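You operate a simulated robot arm through the tools that you are given. There is no shell and no other tool.

You are at the controls of a simulated robot arm. One attempt, no reset.

Task
Scrub the muddy sink bowl, then rinse bowl and brush.
Fine: use the soapy brush; put the brush back and turn the tap off. Set down upright: brush.

The check looks at the end state, three seconds after you hand in, the way a careful person would. Anything else that was tipped, shoved, dropped, spilled or broken makes it a failure.

Robot
A 6-joint arm with a two-finger parallel gripper, fixed in place. Base frame: the origin is at the foot of the arm, x ahead of it, y to its left, z up; the work surface is at about z = 900. Readings come in mm, degrees, newtons and seconds.
With the tool pointing down near the work surface it reaches from about 440 to 860 mm from the base axis. Its first joint turns from -115.0 to 115.0 degrees. Payload 4.2 kg.
The tool frame sits at the grasp point between the pads (the TCP): z along the fingers, y along the line on which they close. The tips reach 23 mm beyond it. The gripper opens to 94 mm. The fingers are 38 mm wide and 10 mm thick; the gripper's body (54 by 96 mm) begins 39 mm behind the TCP.
Orientation is that of the tool frame in the base frame, as a unit quaternion [x, y, z, w]. With the fingers straight down and closing along the base's y, the tool's x points along the base's -x, its y along +y and its z along -z.

Tools
- The arm moves only by the tool nudge_tool. Its argument "rows" is text: rows parted by semicolons, each of 6 numbers parted by spaces: the shift along the base's x, y, z in mm, then the turn, a rotation vector about the base's x, y, z in rad. In form: dx dy dz wx wy wz; .... A call has 1 to 20 rows; each row shifts and turns the commanded pose from where the row before left it. "hand" is the closure, from 0 (fully open) to 1 (shut), set as the call begins (left out, the last holds). Rows are played at 5 a second. More than 50 mm and 8.6 degrees between two rows, or a gripper value outside its range, and nothing of the call is played. Where a pose cannot be reached the arm comes as near as it can. A force on the tool above 40 N (or 10 N above the force at the start of the call, whichever is more), or a blocked arm, ends the call early, and 0.2 s more pass. The fingers move at their own pace (about 108 mm/s each) and stop on an object; they squeeze with about 33 N. The grip force told is the motor's: it shows also when the fingers shut on nothing. Time passes only in rows, and 0.2 s behind the last, so rows that do not move let the fingers close. It gives the time, the measured TCP pose, the force on the tool (base axes), the opening and the grip force at its end, in the units of the frame above (readings bear some noise), with the torque about the TCP (base axes, N m) and any sound that the robot's microphone picked up.
- Cameras (640 x 400 px; columns grow to the right, rows downward): "scene" is fixed at [219.3, -501.4, 1671.2]; the picture's right is [0.94, -0.35, 0.00], its down [-0.24, -0.63, -0.74] and it looks along [0.26, 0.69, -0.68] (base axes); focal length 339 px, centre (320, 200). "wrist" rides on the gripper at [86, 16, -74] in the tool frame; the picture's right is [-0.18, 0.98, 0.00], its down [-0.58, -0.11, -0.81] and it looks along [-0.79, -0.15, 0.59] (tool axes); focal length 243 px, centre (320, 200).
- grab_frame(camera): a new picture of that camera. The clock stands still meanwhile.
- raise_lower(by): slides the trunk up (or, below 0, down) by that many mm; the arm rides with it, the base frame stays. It gives what a move gives, with no picture.
- pixel_to_xyz(camera, pixels): for up to 12 pixels [column, row] of the newest picture of that camera ("zoom" is the newest enlarged one), the place [x, y, z] in the base frame of the surface seen there, good to about 2 mm. The clock stands still meanwhile.
- zoom(camera, box): a new picture of the part [left, top, right, bottom] of that camera's present view, enlarged. The clock stands still meanwhile.
- sign_off(): hands the job in; it is judged then, once.

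Leave the gripper open and the arm clear of the work at the hand-in unless told otherwise.

The tools are called after "Request:" as a command line: name --argument value ..., lists and objects as JSON in quotes. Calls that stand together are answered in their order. nudge_tool: Moves the arm, as the interface text tells. Its arguments: {"type":"object","properties":{"rows":{"type":"string"},"hand":{"type":"number"}},"required":["rows"]} The other tools are called the same way: raise_lower (by) slides the trunk up or down; grab_frame (camera) takes a picture; pixel_to_xyz (camera, pixels) gives the place of the surface under pixels of a picture; zoom (camera, box) takes an enlarged picture of a part of a camera's view; sign_off () hands the job in.

At the start:

```text
clock: 0.0
position: [516.7, 311.8, 1187.6]
ee_rot: [0.0, 1.0, 0.0, 0.0]
ft_force: [1.4, 0.2, 0.0]
moment: [0.0, 0.02, -0.01]
width: 93.9
grip_force: 0.3
trunk travel left (down, up): [-850.0, 140.0]
```

scene: 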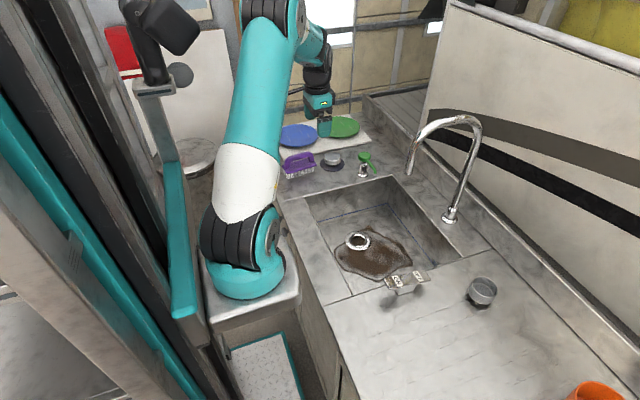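
wrist: 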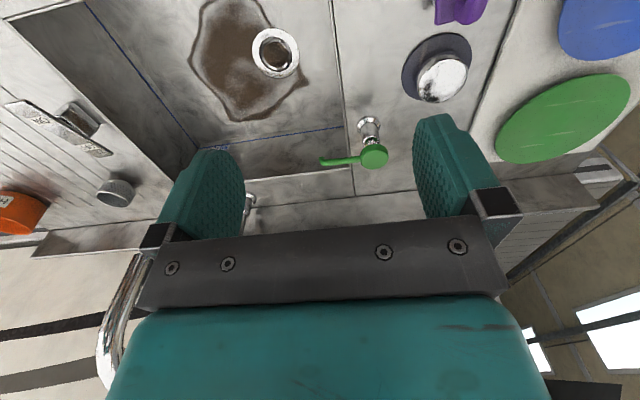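

I see the sink with a brown mud patch around a drain (scene about 375,255), a purple brush (298,163), a metal round thing (333,160), a green lever (365,160), a faucet (450,160), and plates. I'll enlarge these parts for a better look.

Request:
zoom --camera "scene" --box '[260, 100, 420, 200]'

Request:
zoom --camera "scene" --box '[290, 170, 530, 320]'

Request:
grab_frame --camera "wrist"

```text
4.00 times, centred on (340, 150) of scene
```

zoom: 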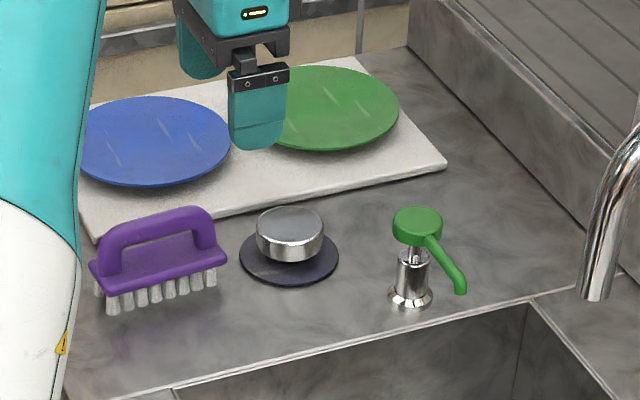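

```text
2.67 times, centred on (410, 245) of scene
```

zoom: 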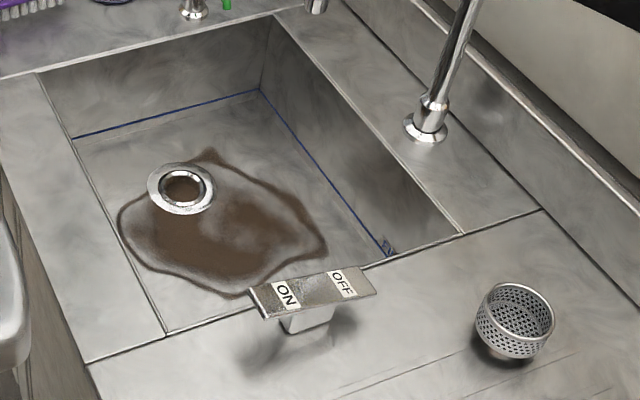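

```text
taken
```

wrist: 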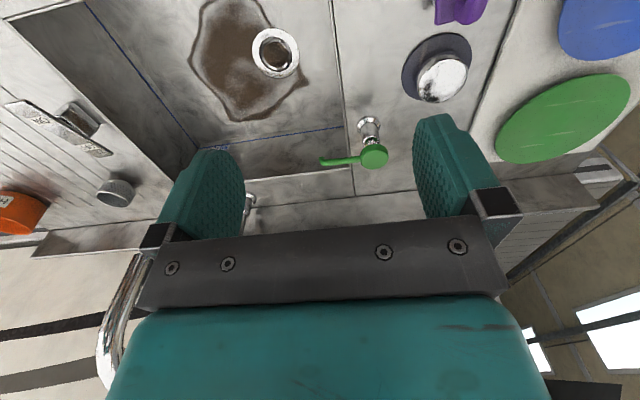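

I note a rocker marked ON/OFF at the near edge, a blue line in the basin, a strainer, a plug, and a soap pump. I'll zoom in on each before moving.

Request:
zoom --camera "scene" --box '[375, 255, 455, 305]'

Request:
zoom --camera "scene" --box '[275, 140, 355, 190]'

Request:
zoom --camera "scene" --box '[320, 200, 460, 288]'

Request:
zoom --camera "wrist" --box '[320, 90, 420, 180]'

Request:
zoom --camera "wrist" --box '[0, 80, 140, 240]'

```text
8.00 times, centred on (415, 280) of scene
```

zoom: 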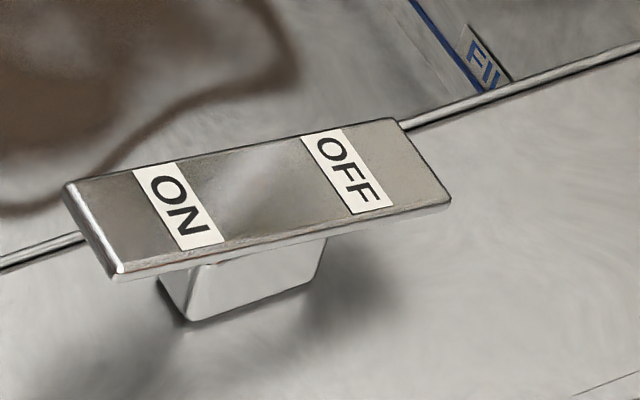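

```text
8.00 times, centred on (315, 165) of scene
```

zoom: 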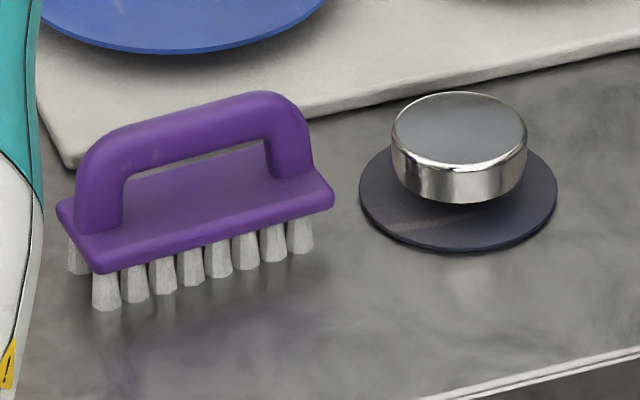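

```text
4.55 times, centred on (390, 244) of scene
```

zoom: 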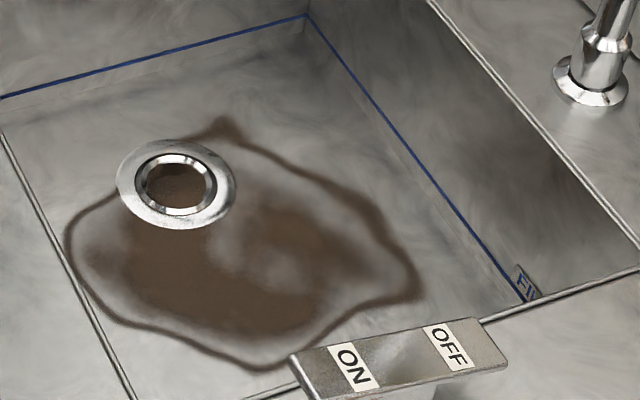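

```text
4.44 times, centred on (370, 135) of wrist
```

zoom: 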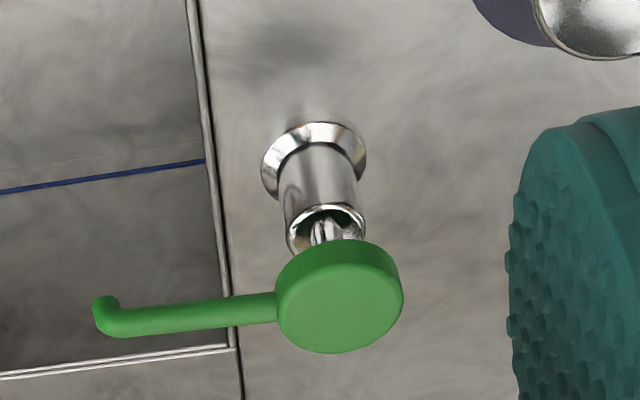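

```text
2.50 times, centred on (70, 160) of wrist
```

zoom: 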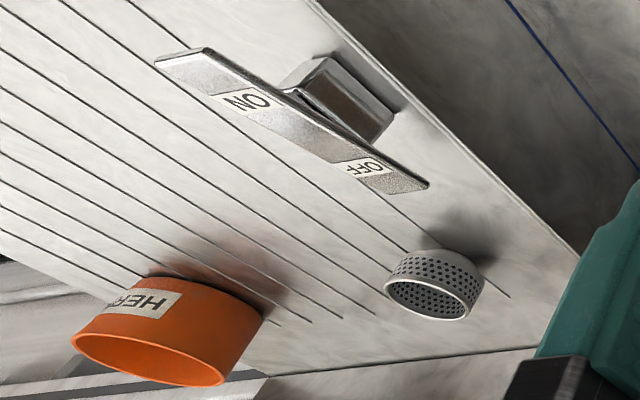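

There's also an orange cup with a label and a "FILL" mark in the basin. I'll look at the cup and measure positions of the key items in the scene picture.

Request:
zoom --camera "scene" --box '[520, 325, 640, 400]'

Request:
grab_frame --camera "scene"

Request:
pixel_to_xyz --camera "scene" --pixels '[[364, 156], [374, 170], [363, 173], [333, 155], [333, 168], [298, 160], [286, 163], [311, 155], [300, 172], [392, 280], [418, 274], [406, 277]]'

Request:
pixel_to_xyz --camera "scene" --pixels '[[358, 242], [375, 265], [410, 260], [340, 262], [385, 205], [305, 196], [388, 176], [462, 257], [350, 294], [320, 230], [430, 250], [482, 290]]'

Request:
pixel_to_xyz --camera "scene" --pixels '[[408, 174], [412, 160], [449, 122], [475, 130], [449, 218], [600, 390], [482, 280], [400, 255], [405, 210], [372, 198], [290, 135], [345, 125]]'

```text
5.33 times, centred on (580, 362) of scene
```

zoom: 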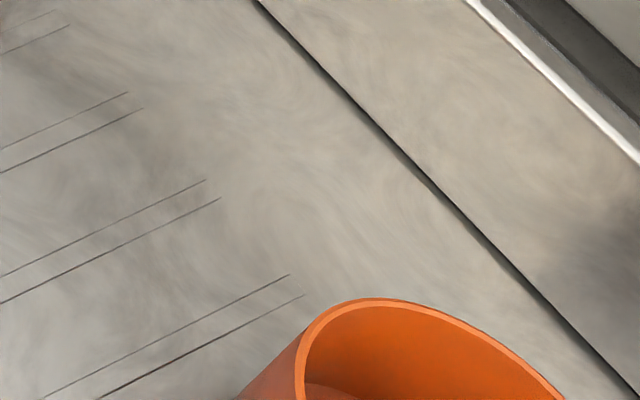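

```text
taken
```

scene: 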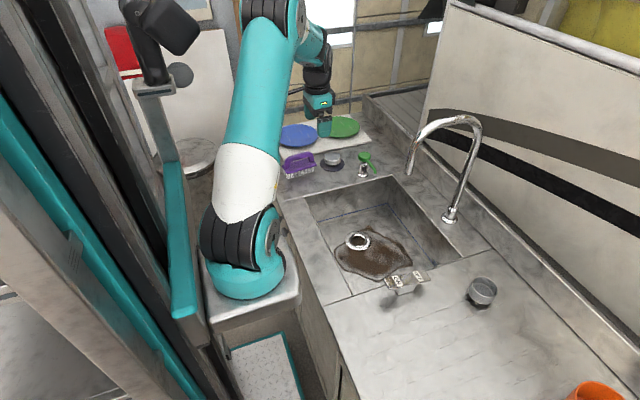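

```text
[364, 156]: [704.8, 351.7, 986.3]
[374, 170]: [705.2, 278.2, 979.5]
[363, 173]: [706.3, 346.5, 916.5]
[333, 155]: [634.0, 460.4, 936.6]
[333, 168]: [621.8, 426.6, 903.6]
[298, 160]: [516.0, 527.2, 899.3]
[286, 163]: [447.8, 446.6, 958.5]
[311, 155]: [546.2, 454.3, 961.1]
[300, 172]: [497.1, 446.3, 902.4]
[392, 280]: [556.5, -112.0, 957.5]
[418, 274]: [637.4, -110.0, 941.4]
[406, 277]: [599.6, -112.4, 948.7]
```

```text
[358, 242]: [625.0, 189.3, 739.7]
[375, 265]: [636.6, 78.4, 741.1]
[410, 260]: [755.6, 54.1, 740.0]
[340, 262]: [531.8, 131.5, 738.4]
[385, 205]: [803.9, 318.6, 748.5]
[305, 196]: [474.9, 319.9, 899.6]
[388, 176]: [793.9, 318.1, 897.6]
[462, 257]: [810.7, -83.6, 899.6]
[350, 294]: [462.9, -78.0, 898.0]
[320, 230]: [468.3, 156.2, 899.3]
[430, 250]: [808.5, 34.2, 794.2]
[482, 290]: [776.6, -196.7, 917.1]
```

```text
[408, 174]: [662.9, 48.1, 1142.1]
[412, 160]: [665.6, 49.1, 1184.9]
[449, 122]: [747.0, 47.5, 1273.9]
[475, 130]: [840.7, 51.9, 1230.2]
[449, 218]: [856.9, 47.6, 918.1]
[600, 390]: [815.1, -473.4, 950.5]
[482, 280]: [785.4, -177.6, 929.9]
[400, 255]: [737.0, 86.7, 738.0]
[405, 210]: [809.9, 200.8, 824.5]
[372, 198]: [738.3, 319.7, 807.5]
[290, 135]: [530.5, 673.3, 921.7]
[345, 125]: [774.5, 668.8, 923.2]
```

The basin is x 475–810, y −80–320, floor z≈740; the spout tip sits over the basin at about (705, 278, 979); the rocker has its OFF end down at the moment. Next I measure the brush precisely on an enlarged picture.

Request:
zoom --camera "scene" --box '[275, 140, 355, 190]'

Request:
pixel_to_xyz --camera "zoom" --pixels '[[260, 95], [140, 130], [200, 118], [90, 180], [300, 160], [60, 205], [330, 195], [105, 268], [105, 305], [305, 248], [190, 200], [200, 165]]'

Request:
pixel_to_xyz --camera "zoom" --pixels '[[105, 170], [105, 220], [290, 130], [290, 175], [220, 240], [220, 270], [320, 190], [70, 225], [460, 120], [460, 185], [365, 195], [555, 195]]'

```text
8.00 times, centred on (315, 165) of scene
```

zoom: 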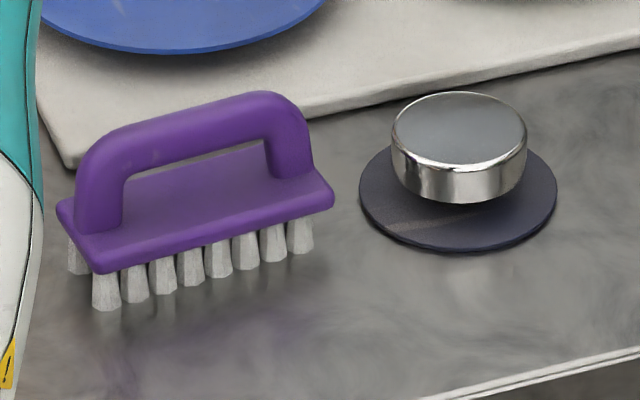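

```text
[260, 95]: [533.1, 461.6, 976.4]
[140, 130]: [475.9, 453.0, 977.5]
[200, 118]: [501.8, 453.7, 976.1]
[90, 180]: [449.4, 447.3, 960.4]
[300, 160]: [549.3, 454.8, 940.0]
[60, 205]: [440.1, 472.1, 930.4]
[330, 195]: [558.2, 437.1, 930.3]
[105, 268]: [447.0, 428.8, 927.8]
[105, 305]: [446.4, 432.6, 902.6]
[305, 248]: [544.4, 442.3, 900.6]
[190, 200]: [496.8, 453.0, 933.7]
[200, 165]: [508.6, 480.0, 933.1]
```

```text
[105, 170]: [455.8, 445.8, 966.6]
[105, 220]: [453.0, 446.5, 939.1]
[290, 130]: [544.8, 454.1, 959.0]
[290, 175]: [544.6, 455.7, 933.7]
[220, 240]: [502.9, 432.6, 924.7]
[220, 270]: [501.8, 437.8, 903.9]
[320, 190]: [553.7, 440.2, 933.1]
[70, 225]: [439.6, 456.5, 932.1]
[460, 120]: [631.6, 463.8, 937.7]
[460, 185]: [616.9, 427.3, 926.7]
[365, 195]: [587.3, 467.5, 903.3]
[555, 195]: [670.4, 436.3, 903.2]
```

The brush plate spans x 440–558, y≈429–480, handle top z≈977, turned about +4°. Now I measure the soap pump head and the mud outline the same way.

Request:
zoom --camera "scene" --box '[335, 140, 415, 190]'

Request:
pixel_to_xyz --camera "zoom" --pixels '[[230, 130], [200, 130], [268, 130], [230, 108], [235, 150], [320, 225], [316, 240], [285, 190], [225, 190], [225, 250], [225, 290], [320, 210]]'

```text
8.00 times, centred on (375, 165) of scene
```

zoom: 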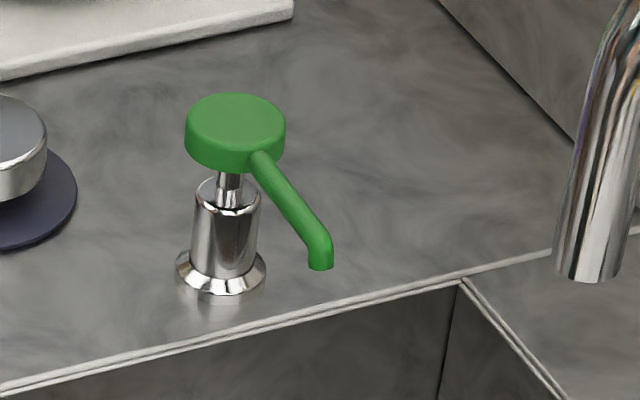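

```text
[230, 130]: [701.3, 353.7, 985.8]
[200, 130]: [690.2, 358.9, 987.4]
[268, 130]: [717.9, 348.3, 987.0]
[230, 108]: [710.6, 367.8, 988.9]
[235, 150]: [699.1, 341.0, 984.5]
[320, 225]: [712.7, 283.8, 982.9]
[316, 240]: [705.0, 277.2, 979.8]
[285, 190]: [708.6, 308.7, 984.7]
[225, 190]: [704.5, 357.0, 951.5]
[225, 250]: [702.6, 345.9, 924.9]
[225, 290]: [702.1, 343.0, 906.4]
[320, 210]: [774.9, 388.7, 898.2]
```

Pump head centre is about (706, 356, 988), spout tip about (708, 279). Now the mud outline in the basin.

Request:
zoom --camera "scene" --box '[320, 200, 440, 300]'

```text
4.00 times, centred on (380, 250) of scene
```

zoom: 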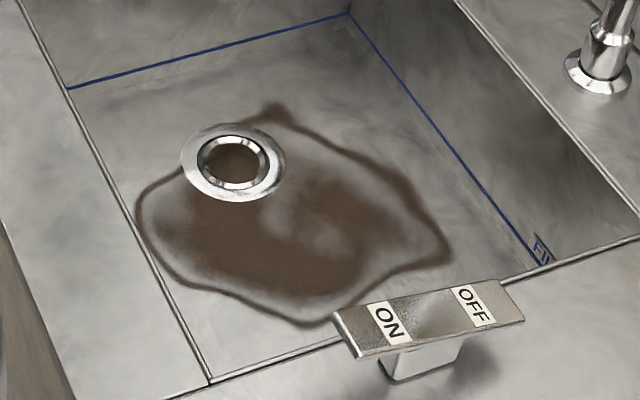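

Request:
pixel_to_xyz --camera "zoom" --pixels '[[140, 210], [275, 105], [330, 145], [400, 185], [450, 255], [400, 275], [310, 325], [230, 290], [170, 265], [180, 165], [233, 160], [285, 160]]'

Request:
pixel_to_xyz --camera "zoom" --pixels '[[70, 88], [348, 14], [545, 262], [100, 130], [180, 330], [210, 384], [340, 60], [240, 195], [355, 320], [520, 310], [500, 285], [400, 365]]'

```text
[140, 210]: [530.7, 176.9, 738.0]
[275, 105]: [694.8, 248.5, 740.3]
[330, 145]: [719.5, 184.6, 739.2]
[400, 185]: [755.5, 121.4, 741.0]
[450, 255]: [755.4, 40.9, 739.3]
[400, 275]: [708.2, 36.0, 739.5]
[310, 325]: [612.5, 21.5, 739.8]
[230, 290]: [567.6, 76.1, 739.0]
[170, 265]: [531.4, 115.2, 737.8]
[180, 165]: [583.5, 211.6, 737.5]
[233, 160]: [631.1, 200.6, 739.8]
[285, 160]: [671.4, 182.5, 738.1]
```

```text
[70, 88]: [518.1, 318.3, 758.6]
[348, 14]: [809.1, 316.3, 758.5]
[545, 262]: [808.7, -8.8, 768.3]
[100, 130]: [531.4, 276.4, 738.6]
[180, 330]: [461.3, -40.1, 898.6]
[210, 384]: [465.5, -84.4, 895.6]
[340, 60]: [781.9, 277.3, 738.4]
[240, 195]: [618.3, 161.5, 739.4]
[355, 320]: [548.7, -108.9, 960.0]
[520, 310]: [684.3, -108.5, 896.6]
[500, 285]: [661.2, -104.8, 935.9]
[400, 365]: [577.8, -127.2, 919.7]
```

The mud spans about x 530–757, y 20–250. I'll now close the fingers and go above the pump head at (706, 356), tips about 50 mm over it.

Request:
nudge_tool --rows "38 9 -10 0 0 0; 38 9 -25 0 0 0; 38 9 -30 0 0 0; 38 9 -30 0 0 0; 37.3 8.2 -32.6 0 0 0; 0 0 0 0 0 0" --hand 1

Request:
grab_frame --camera "wrist"

Request:
zoom --camera "scene" --box '[300, 90, 460, 190]'

```text
refused: row 5 steps farther than a row can; nothing moved
```

```text
taken
```

wrist: 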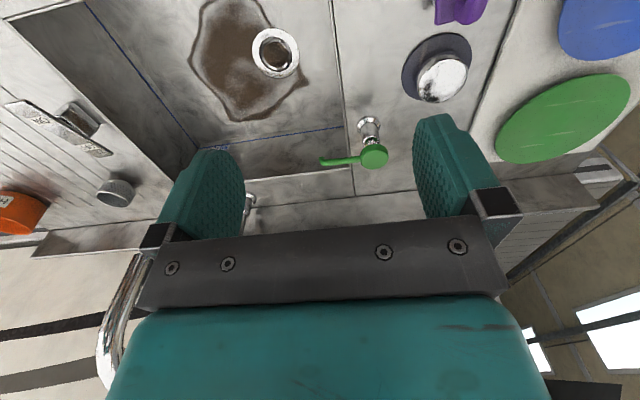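

```text
4.00 times, centred on (380, 140) of scene
```

zoom: 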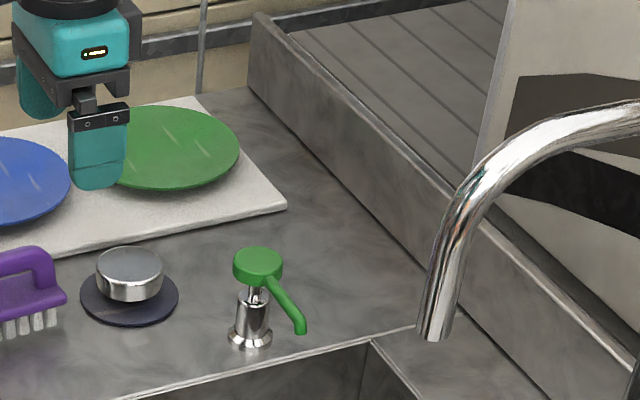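

One row's step was a little over 50 mm, so nothing moved. I'll send the same move with smaller steps.

Request:
nudge_tool --rows "28 6.5 -10 0 0 0; 28 6.5 -18 0 0 0; 28 6.5 -20 0 0 0; 28 6.5 -20 0 0 0; 28 6.5 -20 0 0 0; 28 6.5 -20 0 0 0; 21.3 5.2 -19.6 0 0 0; 0 0 0 0 0 0" --hand 1

Request:
grab_frame --camera "wrist"

Request:
zoom --camera "scene" --box '[300, 90, 460, 190]'

```text
clock: 1.8
position: [706.4, 356.3, 1060.3]
ee_rot: [0.0, 1.0, 0.0, 0.0]
ft_force: [-0.2, -0.5, 0.8]
moment: [-0.03, 0.02, 0.02]
width: 0.0
grip_force: 32.8
trunk travel left (down, up): [-850.0, 140.0]
```

```text
taken
```

wrist: 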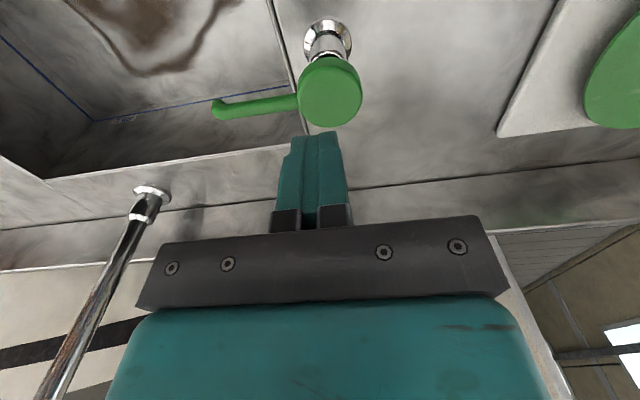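

```text
4.00 times, centred on (380, 140) of scene
```

zoom: 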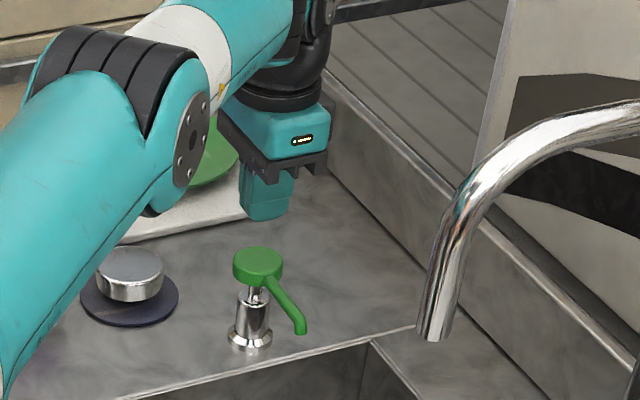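

The closed fingers hang above the green head. I'll go down 45 mm, then press in small steps and watch the force.

Request:
nudge_tool --rows "0 0 -22 0 0 0; 0 0 -20 0 0 0; 0 0 -5 0 0 0; 0 0 -4 0 0 0; 0 0 -4 0 0 0" --hand 1

Request:
zoom --camera "scene" --box '[300, 120, 460, 220]'

Request:
grab_frame --camera "wrist"

```text
clock: 3.0
position: [706.5, 356.4, 1004.7]
ee_rot: [0.0, 1.0, 0.001, 0.001]
ft_force: [0.7, -0.2, 4.6]
moment: [-0.01, 0.09, -0.05]
width: 0.2
grip_force: 33.0
trunk travel left (down, up): [-850.0, 140.0]
```

```text
4.00 times, centred on (380, 170) of scene
```

zoom: 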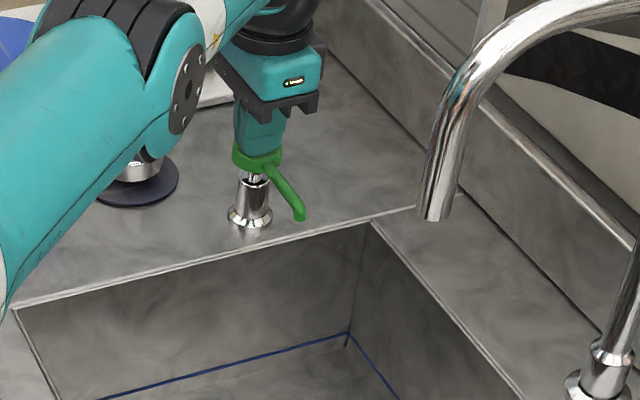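

```text
taken
```

wrist: 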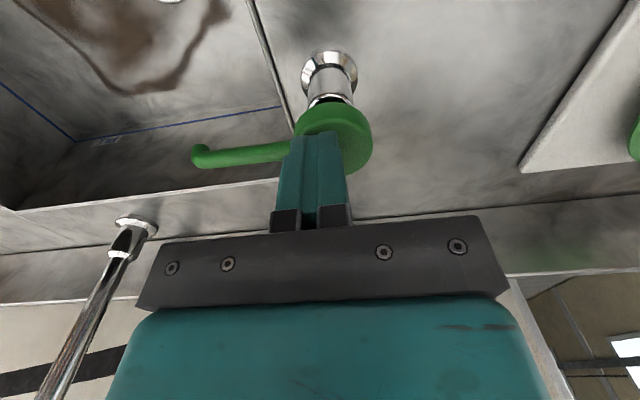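

Force is 4.6 N with tips about 6 mm into the stroke: the head is moving. I press further in small steps.

Request:
nudge_tool --rows "0 0 -4 0 0 0; 0 0 -4 0 0 0; 0 0 -3 0 0 0" --hand 1

Request:
zoom --camera "scene" --box '[300, 120, 460, 220]'

```text
clock: 3.8
position: [705.8, 356.1, 996.0]
ee_rot: [0.0, 1.0, 0.002, 0.002]
ft_force: [2.5, -1.4, 20.6]
moment: [-0.02, 0.24, 0.14]
width: 0.0
grip_force: 33.2
trunk travel left (down, up): [-850.0, 140.0]
```

```text
4.00 times, centred on (380, 170) of scene
```

zoom: 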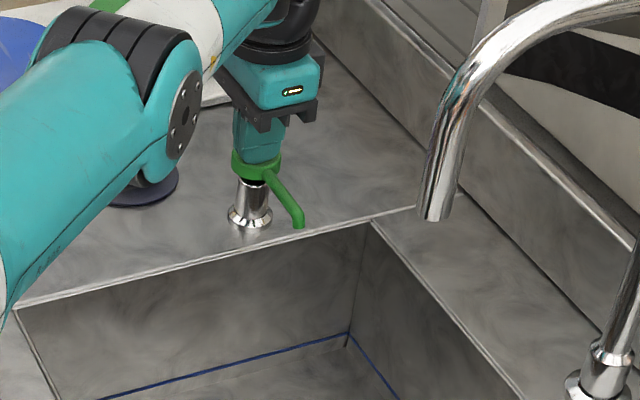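

Force rose to 20.6 N at about 15 mm stroke, so the head is at its stop. I release upward and look for soap on the basin floor under the spout.

Request:
nudge_tool --rows "0 0 0 0 0 0; 0 0 10 0 0 0; 0 0 20 0 0 0; 0 0 40 0 0 0; 0 0 40 0 0 0" --hand 1

Request:
zoom --camera "scene" --box '[300, 140, 460, 240]'

Request:
grab_frame --camera "wrist"

```text
clock: 5.0
position: [706.2, 355.8, 1100.3]
ee_rot: [-0.001, 1.0, -0.001, -0.001]
ft_force: [0.6, -0.1, 0.4]
moment: [0.0, 0.01, 0.04]
width: 0.0
grip_force: 33.4
trunk travel left (down, up): [-850.0, 140.0]
```

```text
4.00 times, centred on (380, 190) of scene
```

zoom: 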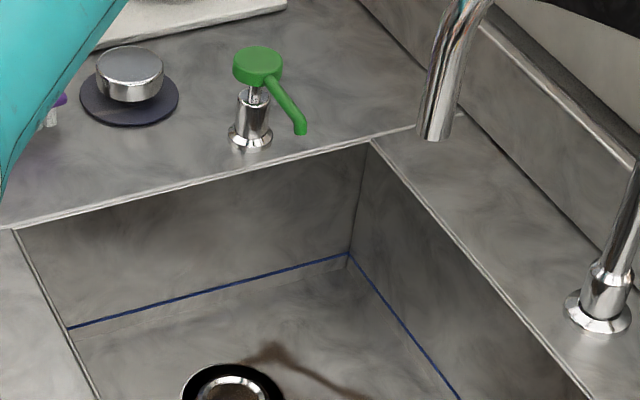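

```text
taken
```

wrist: 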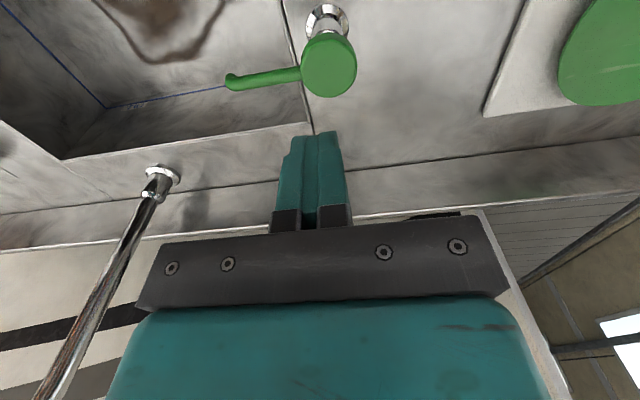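

No soap is visible under the spout, but the drain ring now looks black. I'll look at the whole scene closer.

Request:
grab_frame --camera "scene"

Request:
zoom --camera "scene" --box '[320, 200, 440, 300]'

Request:
zoom --camera "scene" --box '[360, 180, 420, 230]'

```text
taken
```

scene: 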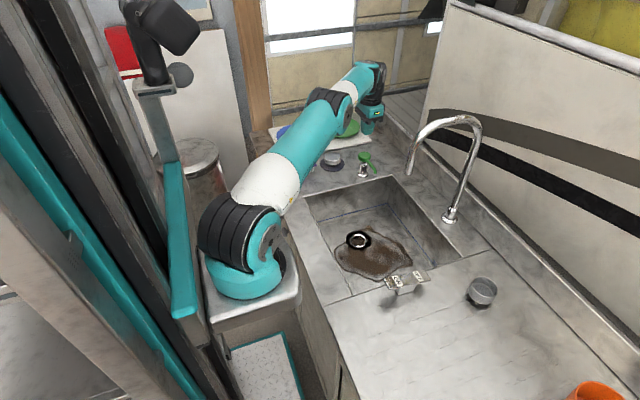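

```text
4.00 times, centred on (380, 250) of scene
```

zoom: 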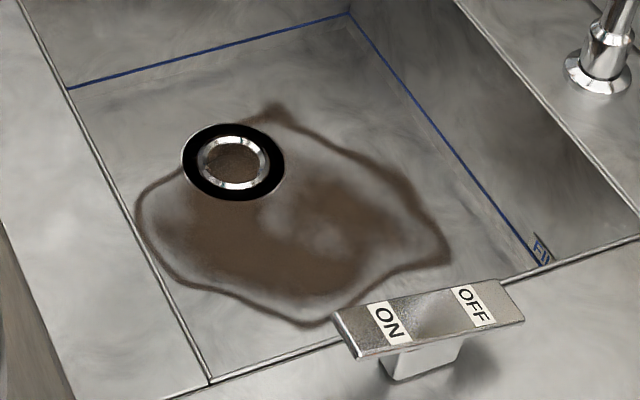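

```text
8.00 times, centred on (390, 205) of scene
```

zoom: 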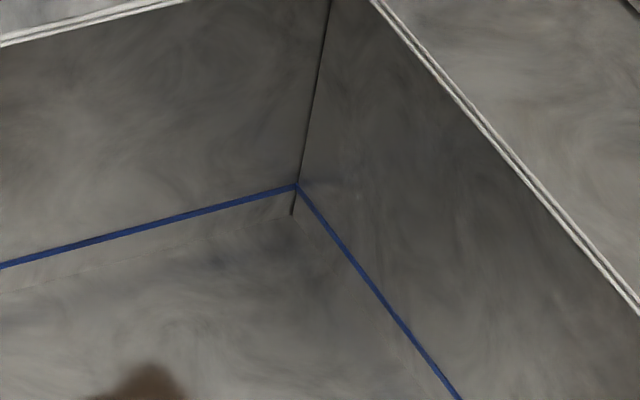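

The dark ring is just a reflection of the arm; no soap landed visibly. The spout probably needs the brush beneath it, so I'll fetch the brush: move above its handle near (479, 459), with the fingers half open and turned to the brush's 4.5° yaw.

Request:
nudge_tool --rows "-37.9 17.2 0 0 0 0.08; -37.9 17.2 0 0 0 0; -37.9 17.2 0 0 -0.13 0; -37.9 17.2 0 0 -0.13 0; -37.9 17.2 0 0 0 0; -37.7 17.2 0 0 0 0; 0 0 -40 0 0 0; 0 0 0 0 0 0" --hand 0.4

Request:
grab_frame --camera "wrist"

Request:
zoom --camera "scene" --box '[240, 100, 400, 200]'

```text
clock: 6.8
position: [479.5, 460.8, 1061.0]
ee_rot: [-0.039, 0.991, -0.005, 0.13]
ft_force: [-0.4, -0.1, 0.6]
moment: [-0.01, -0.05, 0.0]
width: 56.5
grip_force: 0.0
trunk travel left (down, up): [-850.0, 140.0]
```

```text
taken
```

wrist: 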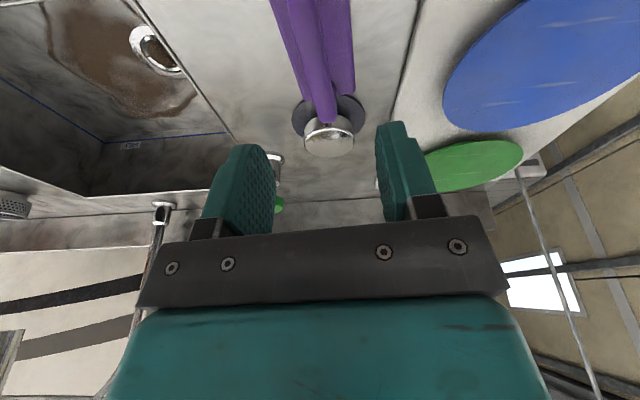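

```text
4.00 times, centred on (320, 150) of scene
```

zoom: 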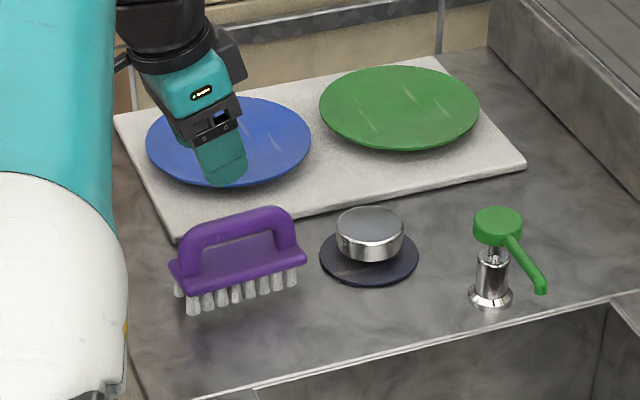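

The fingers straddle the handle direction. I check the handle's centre line using the wrist picture near (305–320, 40–110).

Request:
pixel_to_xyz --camera "wrist" --pixels '[[300, 43], [306, 43], [312, 43], [318, 43], [324, 43], [330, 43], [305, 80], [312, 80], [318, 80], [325, 80], [332, 80], [345, 60]]'

Request:
zoom --camera "wrist" --box '[240, 0, 400, 160]'

```text
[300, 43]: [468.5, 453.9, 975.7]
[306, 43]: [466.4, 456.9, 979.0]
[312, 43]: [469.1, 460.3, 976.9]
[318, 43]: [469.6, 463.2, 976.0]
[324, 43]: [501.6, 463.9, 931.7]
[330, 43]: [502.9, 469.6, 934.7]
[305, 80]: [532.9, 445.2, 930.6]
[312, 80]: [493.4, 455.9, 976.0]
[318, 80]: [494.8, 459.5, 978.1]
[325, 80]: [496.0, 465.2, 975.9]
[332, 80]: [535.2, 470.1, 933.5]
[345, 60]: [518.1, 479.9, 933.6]
```

```text
2.50 times, centred on (320, 80) of wrist
```

zoom: 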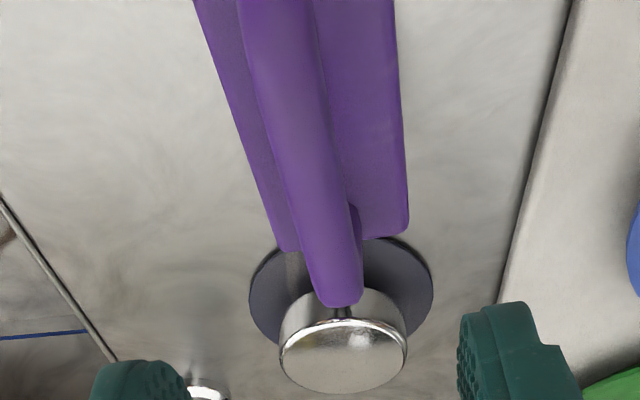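

The handle centre line is y≈459.3 at x=480. I go straight down 94 mm to put the grasp point on the bar, with the gripper still half open.

Request:
nudge_tool --rows "0.5 -1.5 -30 0 0 0; 0 0 -30 0 0 0; 0 0 -22 0 0 0; 0 0 -12 0 0 0; 0 0 0 0 0 0" --hand 0.4

Request:
zoom --camera "scene" --box '[240, 110, 360, 200]'

Request:
grab_frame --camera "wrist"

```text
clock: 8.0
position: [479.0, 456.8, 968.5]
ee_rot: [-0.04, 0.991, -0.005, 0.131]
ft_force: [-0.9, 0.7, -0.8]
moment: [0.01, 0.0, 0.05]
width: 56.5
grip_force: 0.1
trunk travel left (down, up): [-850.0, 140.0]
```

```text
4.44 times, centred on (300, 155) of scene
```

zoom: 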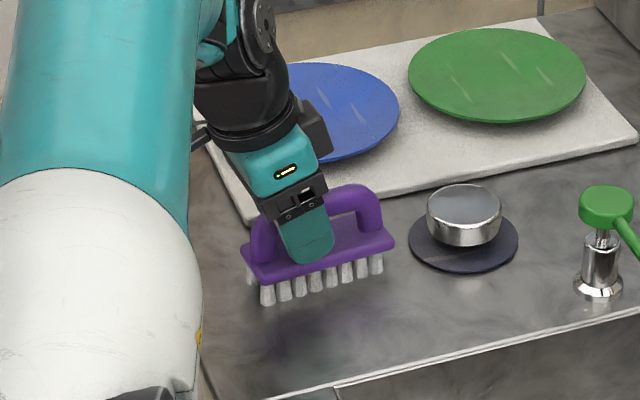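

```text
taken
```

wrist: 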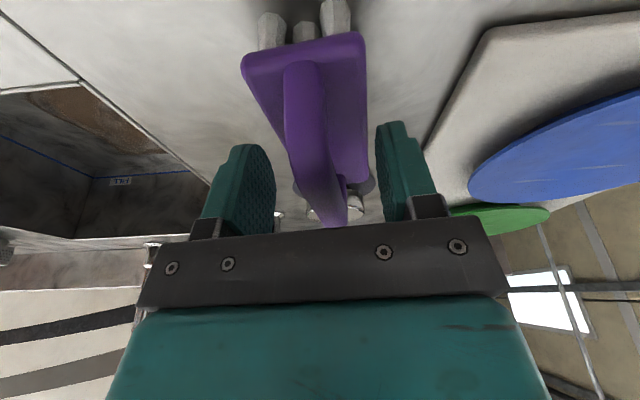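

The fingers straddle the bar well. I close the gripper and wait for the grip.

Request:
nudge_tool --rows "0 1 0 0 0 0; 0 0 0 0 0 0; 0 0 0 0 0 0" --hand 1

Request:
zoom --camera "scene" --box '[240, 110, 360, 200]'

```text
clock: 8.8
position: [479.2, 459.3, 967.6]
ee_rot: [-0.039, 0.991, -0.005, 0.13]
ft_force: [0.2, -0.5, -0.5]
moment: [0.07, -0.05, -0.02]
width: 15.3
grip_force: 32.1
trunk travel left (down, up): [-850.0, 140.0]
```

```text
4.44 times, centred on (300, 155) of scene
```

zoom: 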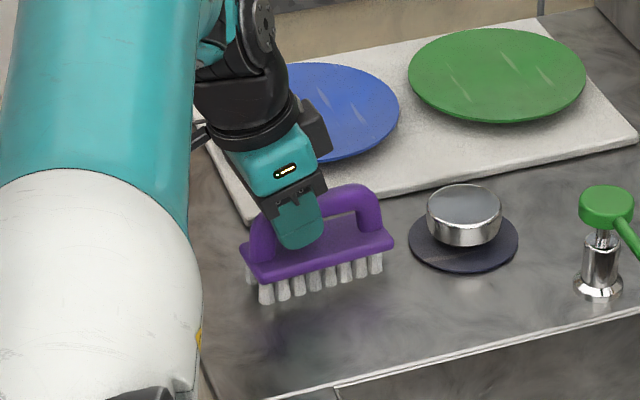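

The brush is held (15.3 mm wide). I lift it clear, then turn it a quarter so its long side lies along y while moving to a point over the basin at (708, 170).

Request:
nudge_tool --rows "0 0 20 0 0 0; 0 0 45 0 0 0; 0 0 45 0 0 0; 0 0 25 0 0 0" --hand 1

Request:
nudge_tool --rows "19.1 -24.1 0 0 0 0.124; 19.1 -24.1 0 0 0 0.124; 19.1 -24.1 0 0 0 0.124; 19.1 -24.1 0 0 0 0.124; 19.1 -24.1 0 0 0 0.124; 19.1 -24.1 0 0 0 0.124; 19.1 -24.1 0 0 0 0.124; 19.1 -24.1 0 0 0 0.124; 19.1 -24.1 0 0 0 0.124; 19.1 -24.1 0 0 0 0.124; 19.1 -24.1 0 0 0 0.124; 18.7 -24.2 0 0 0 0.127; 0 0 0 0 0 0" --hand 1

Request:
grab_frame --camera "scene"

Request:
grab_frame --camera "wrist"

```text
clock: 9.8
position: [478.9, 457.8, 1105.5]
ee_rot: [-0.04, 0.991, -0.005, 0.129]
ft_force: [0.4, 0.4, -1.7]
moment: [-0.03, 0.04, 0.0]
width: 15.2
grip_force: 32.9
trunk travel left (down, up): [-850.0, 140.0]
```

```text
clock: 12.3
position: [686.4, 195.8, 1101.1]
ee_rot: [-0.66, 0.74, 0.084, 0.099]
ft_force: [-3.4, 6.3, -0.2]
moment: [-0.5, -0.17, -0.61]
width: 15.3
grip_force: 33.0
trunk travel left (down, up): [-850.0, 140.0]
stopped in row 12: the force on the tool passed its limit at 76 N (the readings are from after the stop); the commanded pose is now the measured one
```

```text
taken
```

scene: 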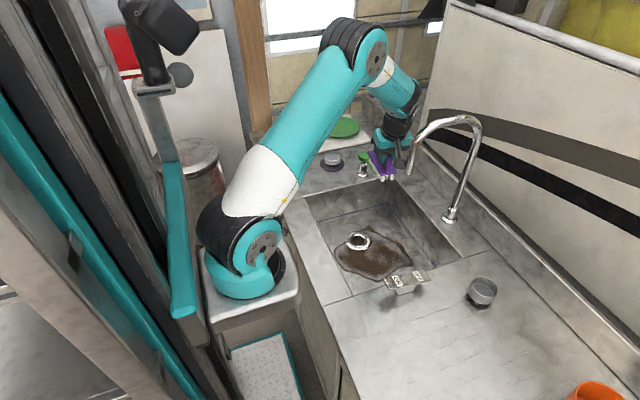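

```text
taken
```

wrist: 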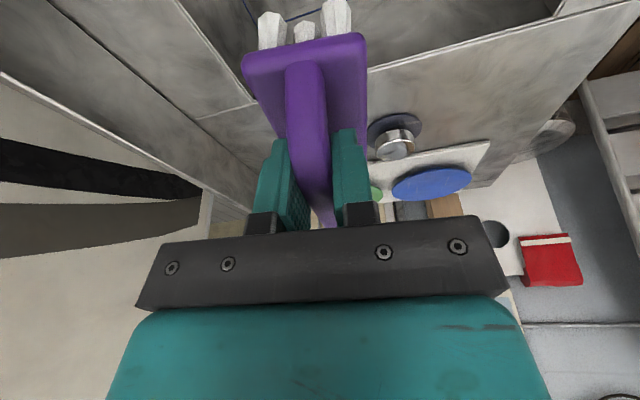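

The move stopped with a 76 N contact at (686, 196, 1101). I look closely at what touched, likely the camera side of the gripper against the tap's outlet.

Request:
zoom --camera "scene" --box '[340, 80, 500, 230]'

Request:
pixel_to_xyz --camera "zoom" --pixels '[[300, 240], [290, 350], [330, 220], [420, 130], [520, 160], [430, 380], [440, 340], [470, 300], [220, 200], [260, 220], [180, 280], [250, 170]]'

```text
2.67 times, centred on (420, 155) of scene
```

zoom: 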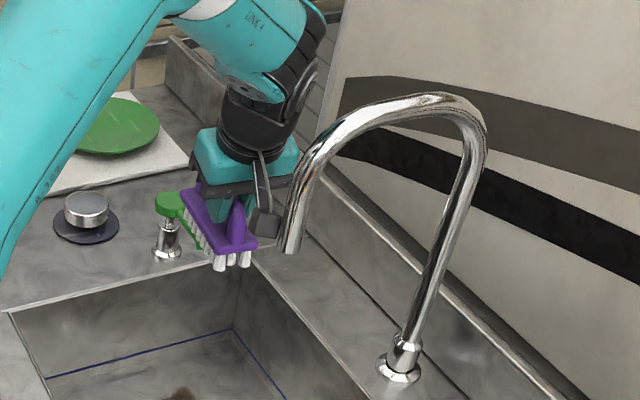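

```text
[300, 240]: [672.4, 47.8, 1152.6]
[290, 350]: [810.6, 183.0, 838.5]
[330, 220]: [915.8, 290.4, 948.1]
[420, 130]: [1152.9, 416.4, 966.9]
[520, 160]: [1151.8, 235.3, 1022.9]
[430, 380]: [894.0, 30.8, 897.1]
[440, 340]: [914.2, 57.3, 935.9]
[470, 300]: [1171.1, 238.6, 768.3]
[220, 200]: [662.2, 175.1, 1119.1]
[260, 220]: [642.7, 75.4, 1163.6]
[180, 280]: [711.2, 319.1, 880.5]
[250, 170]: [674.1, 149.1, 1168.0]
```

The wrist camera (dark box at zoom pixel 265,222) has touched the tap's outlet pipe near (672, 48, 1150); the pipe seems not to have moved. I back straight off in +y and then −x, and finish the quarter turn away from the tap.

Request:
nudge_tool --rows "0 10 0 0 0 0; -5 20 0 0 0 0; -30 10 0 0 0 0; -35 0 0 0 0 0.057; -35 0 0 0 0 0.057; 0 0 0 0 0 0" --hand 1

Request:
zoom --camera "scene" --box '[300, 80, 500, 230]'

Request:
pixel_to_xyz --camera "scene" --pixels '[[408, 174], [412, 160], [449, 122], [475, 130], [449, 218]]'

```text
clock: 13.7
position: [583.1, 233.3, 1100.7]
ee_rot: [0.701, -0.701, -0.09, -0.094]
ft_force: [0.4, 1.2, -2.0]
moment: [-0.04, 0.01, -0.01]
width: 15.4
grip_force: 33.3
trunk travel left (down, up): [-850.0, 140.0]
```

```text
2.67 times, centred on (400, 155) of scene
```

zoom: 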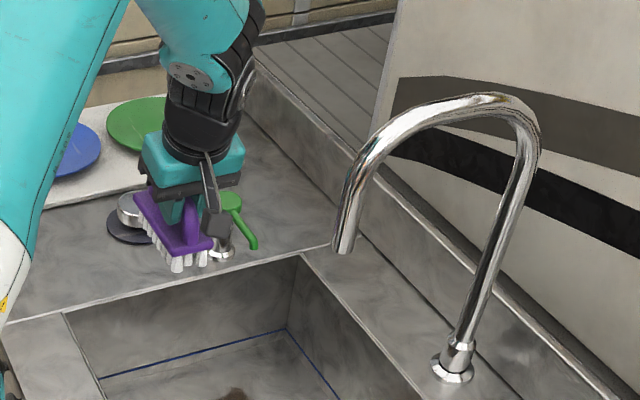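

```text
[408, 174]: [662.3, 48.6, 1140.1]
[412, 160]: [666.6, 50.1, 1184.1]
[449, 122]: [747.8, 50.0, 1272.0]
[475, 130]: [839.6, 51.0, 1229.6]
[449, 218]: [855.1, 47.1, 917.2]
```

The tap is where it was. Now I move to (583, 205) and lower the brush into the basin on the left side, away from the tap, to grasp height z=835.

Request:
nudge_tool --rows "0 -28 0 0 0 0; 0 0 -40 0 0 0; 0 0 -40 0 0 0; 0 0 -40 0 0 0; 0 0 -40 0 0 0; 0 0 -40 0 0 0; 0 0 -40 0 0 0; 0 0 -25 0 0 0; 0 0 0 0 0 0" --hand 1

Request:
grab_frame --camera "scene"

Request:
grab_frame --camera "wrist"

```text
clock: 15.7
position: [582.7, 205.7, 836.1]
ee_rot: [-0.7, 0.702, 0.09, 0.095]
ft_force: [-0.6, 0.9, -2.0]
moment: [-0.03, -0.02, -0.04]
width: 15.3
grip_force: 33.6
trunk travel left (down, up): [-850.0, 140.0]
```

```text
taken
```

scene: 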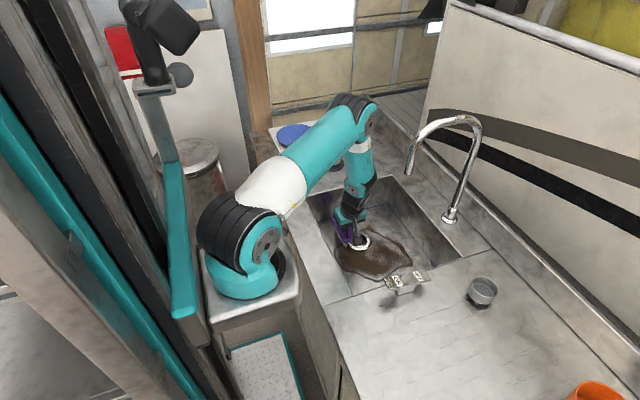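

```text
taken
```

wrist: 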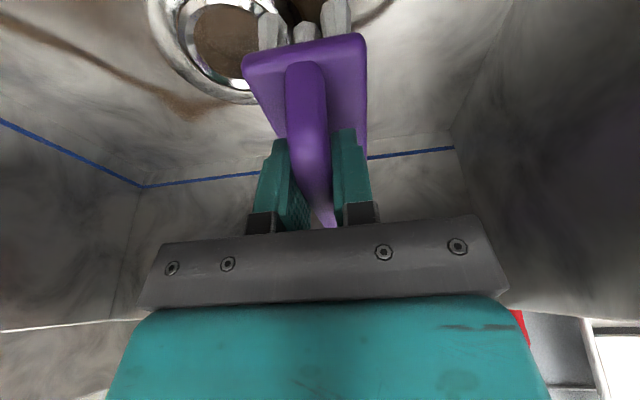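

Inside the basin now, brush bottom about 28 mm above the floor. Before sliding toward the tap I check where the forearm is (scene pixels around 357,160).

Request:
pixel_to_xyz --camera "scene" --pixels '[[357, 140], [357, 160], [357, 180], [372, 120], [355, 200], [368, 150], [370, 185], [345, 215], [362, 205]]'

Request:
zoom --camera "scene" --box '[300, 80, 460, 280]'

```text
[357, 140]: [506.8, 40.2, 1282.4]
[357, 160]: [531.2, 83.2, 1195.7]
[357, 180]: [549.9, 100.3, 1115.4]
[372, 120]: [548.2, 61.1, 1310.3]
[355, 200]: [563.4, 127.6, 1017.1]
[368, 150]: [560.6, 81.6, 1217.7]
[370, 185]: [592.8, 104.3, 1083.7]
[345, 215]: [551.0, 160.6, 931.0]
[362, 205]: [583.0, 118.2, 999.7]
```

```text
2.00 times, centred on (380, 180) of scene
```

zoom: 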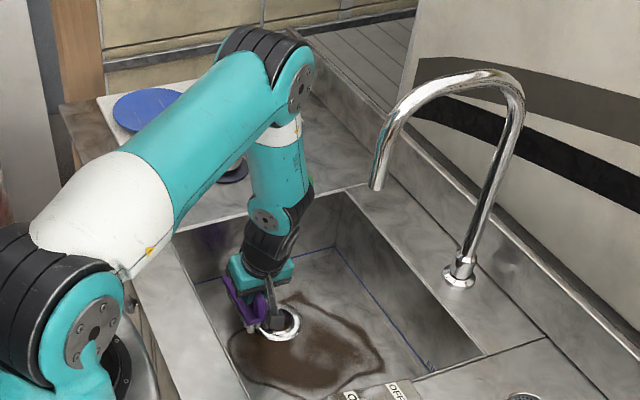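

Forearm's −y side is at y≈80–100, which should stay ~25–45 mm from the tap after the slide. I move to (708, 230) in two stages, checking midway.

Request:
nudge_tool --rows "20 6 0 0 0 0; 20 6 0 0 0 0; 20 6 0 0 0 0; 0 0 0 0 0 0" --hand 1

Request:
zoom --camera "scene" --box '[300, 80, 460, 280]'

Request:
pixel_to_xyz --camera "zoom" --pixels '[[300, 90], [315, 130], [320, 170], [325, 100], [300, 200], [310, 240], [330, 130], [310, 60]]'

```text
clock: 16.7
position: [640.8, 223.6, 836.1]
ee_rot: [-0.7, 0.702, 0.09, 0.094]
ft_force: [-0.4, -0.3, -1.4]
moment: [-0.06, -0.03, 0.02]
width: 15.3
grip_force: 32.9
trunk travel left (down, up): [-850.0, 140.0]
```

```text
2.00 times, centred on (380, 180) of scene
```

zoom: 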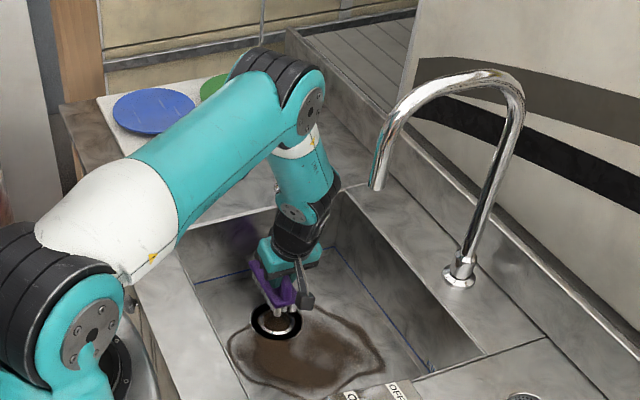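

```text
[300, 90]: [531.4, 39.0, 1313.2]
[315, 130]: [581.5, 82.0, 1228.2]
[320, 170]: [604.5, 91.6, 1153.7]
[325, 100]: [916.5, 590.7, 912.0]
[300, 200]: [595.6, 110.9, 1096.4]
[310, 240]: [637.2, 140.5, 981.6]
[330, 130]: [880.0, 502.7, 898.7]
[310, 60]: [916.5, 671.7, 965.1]
```

Still well clear of the tap. I continue to (708, 230) and then lower the brush toward the floor, watching the force.

Request:
nudge_tool --rows "17 2 0 0 0 0; 17 2 0 0 0 0; 17 2 0 0 0 0; 16 1 0 0 0 0; 0 0 0 0 0 0" --hand 1

Request:
zoom --camera "scene" --box '[300, 80, 460, 280]'

Request:
grab_frame --camera "wrist"

```text
clock: 17.9
position: [708.6, 230.7, 837.6]
ee_rot: [-0.7, 0.702, 0.09, 0.094]
ft_force: [0.2, -0.4, -0.5]
moment: [-0.04, 0.01, -0.01]
width: 15.2
grip_force: 32.7
trunk travel left (down, up): [-850.0, 140.0]
```

```text
2.00 times, centred on (380, 180) of scene
```

zoom: 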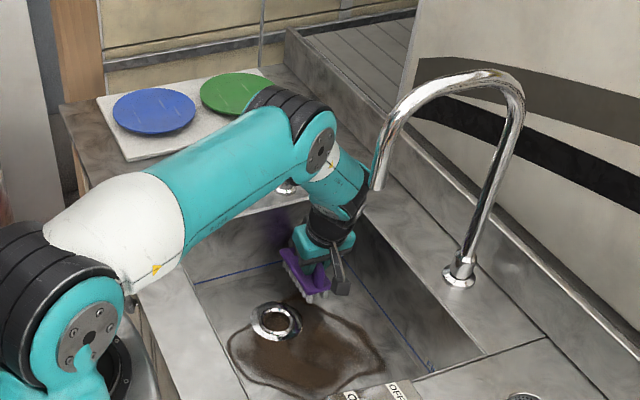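

```text
taken
```

wrist: 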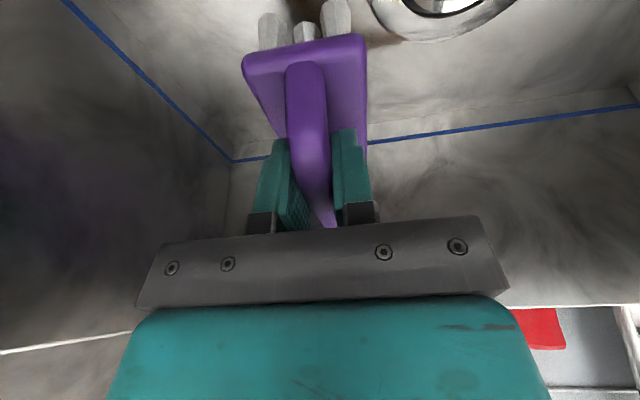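

Clear so far. I lower by 30 mm in shrinking steps to touch the floor (z≈807 at the grasp point).

Request:
nudge_tool --rows "0 0 -14 0 0 0; 0 0 -9 0 0 0; 0 0 -4 0 0 0; 0 0 -2 0 0 0; 0 0 0 0 0 0" --hand 1

Request:
zoom --camera "scene" --box '[350, 140, 450, 230]'

```text
clock: 19.1
position: [709.7, 229.9, 808.3]
ee_rot: [-0.7, 0.702, 0.09, 0.094]
ft_force: [-0.9, 0.0, 4.3]
moment: [-0.16, 0.0, 0.0]
width: 15.2
grip_force: 33.3
trunk travel left (down, up): [-850.0, 140.0]
```

```text
4.44 times, centred on (400, 185) of scene
```

zoom: 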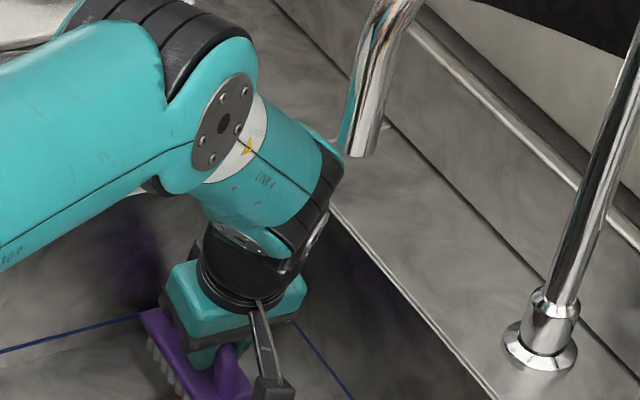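

Floor contact felt (4.3 N). I open the fingers to release the brush, then back off along the tool axis and out toward −x, away from tap and spout.

Request:
nudge_tool --rows "0 0 0 0 0 0; 0 0 0 0 0 0; 0 -3 12 0 0 0; 0 -6 24 0 0 0; -5 -3 18 0 0 0; -25 0 5 0 0 0; -25 0 5 0 0 0; -25 0 10 0 0 0; -25 0 20 0 0 0; 0 0 0 0 0 0" --hand 0.4

Request:
grab_frame --camera "scene"

Request:
zoom --camera "scene" --box '[330, 140, 450, 230]'

```text
clock: 21.3
position: [605.5, 217.6, 903.1]
ee_rot: [-0.7, 0.702, 0.091, 0.095]
ft_force: [0.5, -0.3, -0.5]
moment: [0.01, 0.0, 0.0]
width: 56.4
grip_force: 0.0
trunk travel left (down, up): [-850.0, 140.0]
```

```text
taken
```

scene: 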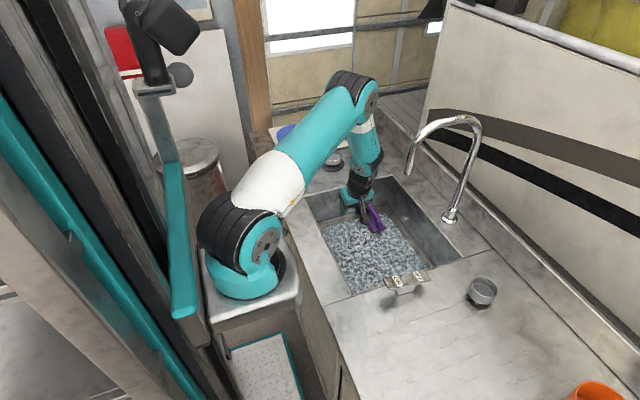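

```text
4.44 times, centred on (390, 185) of scene
```

zoom: 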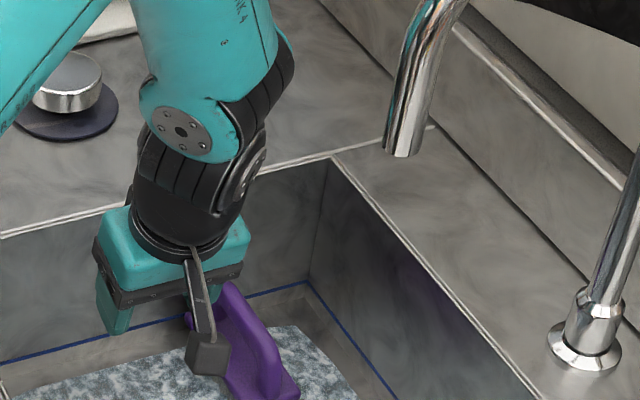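

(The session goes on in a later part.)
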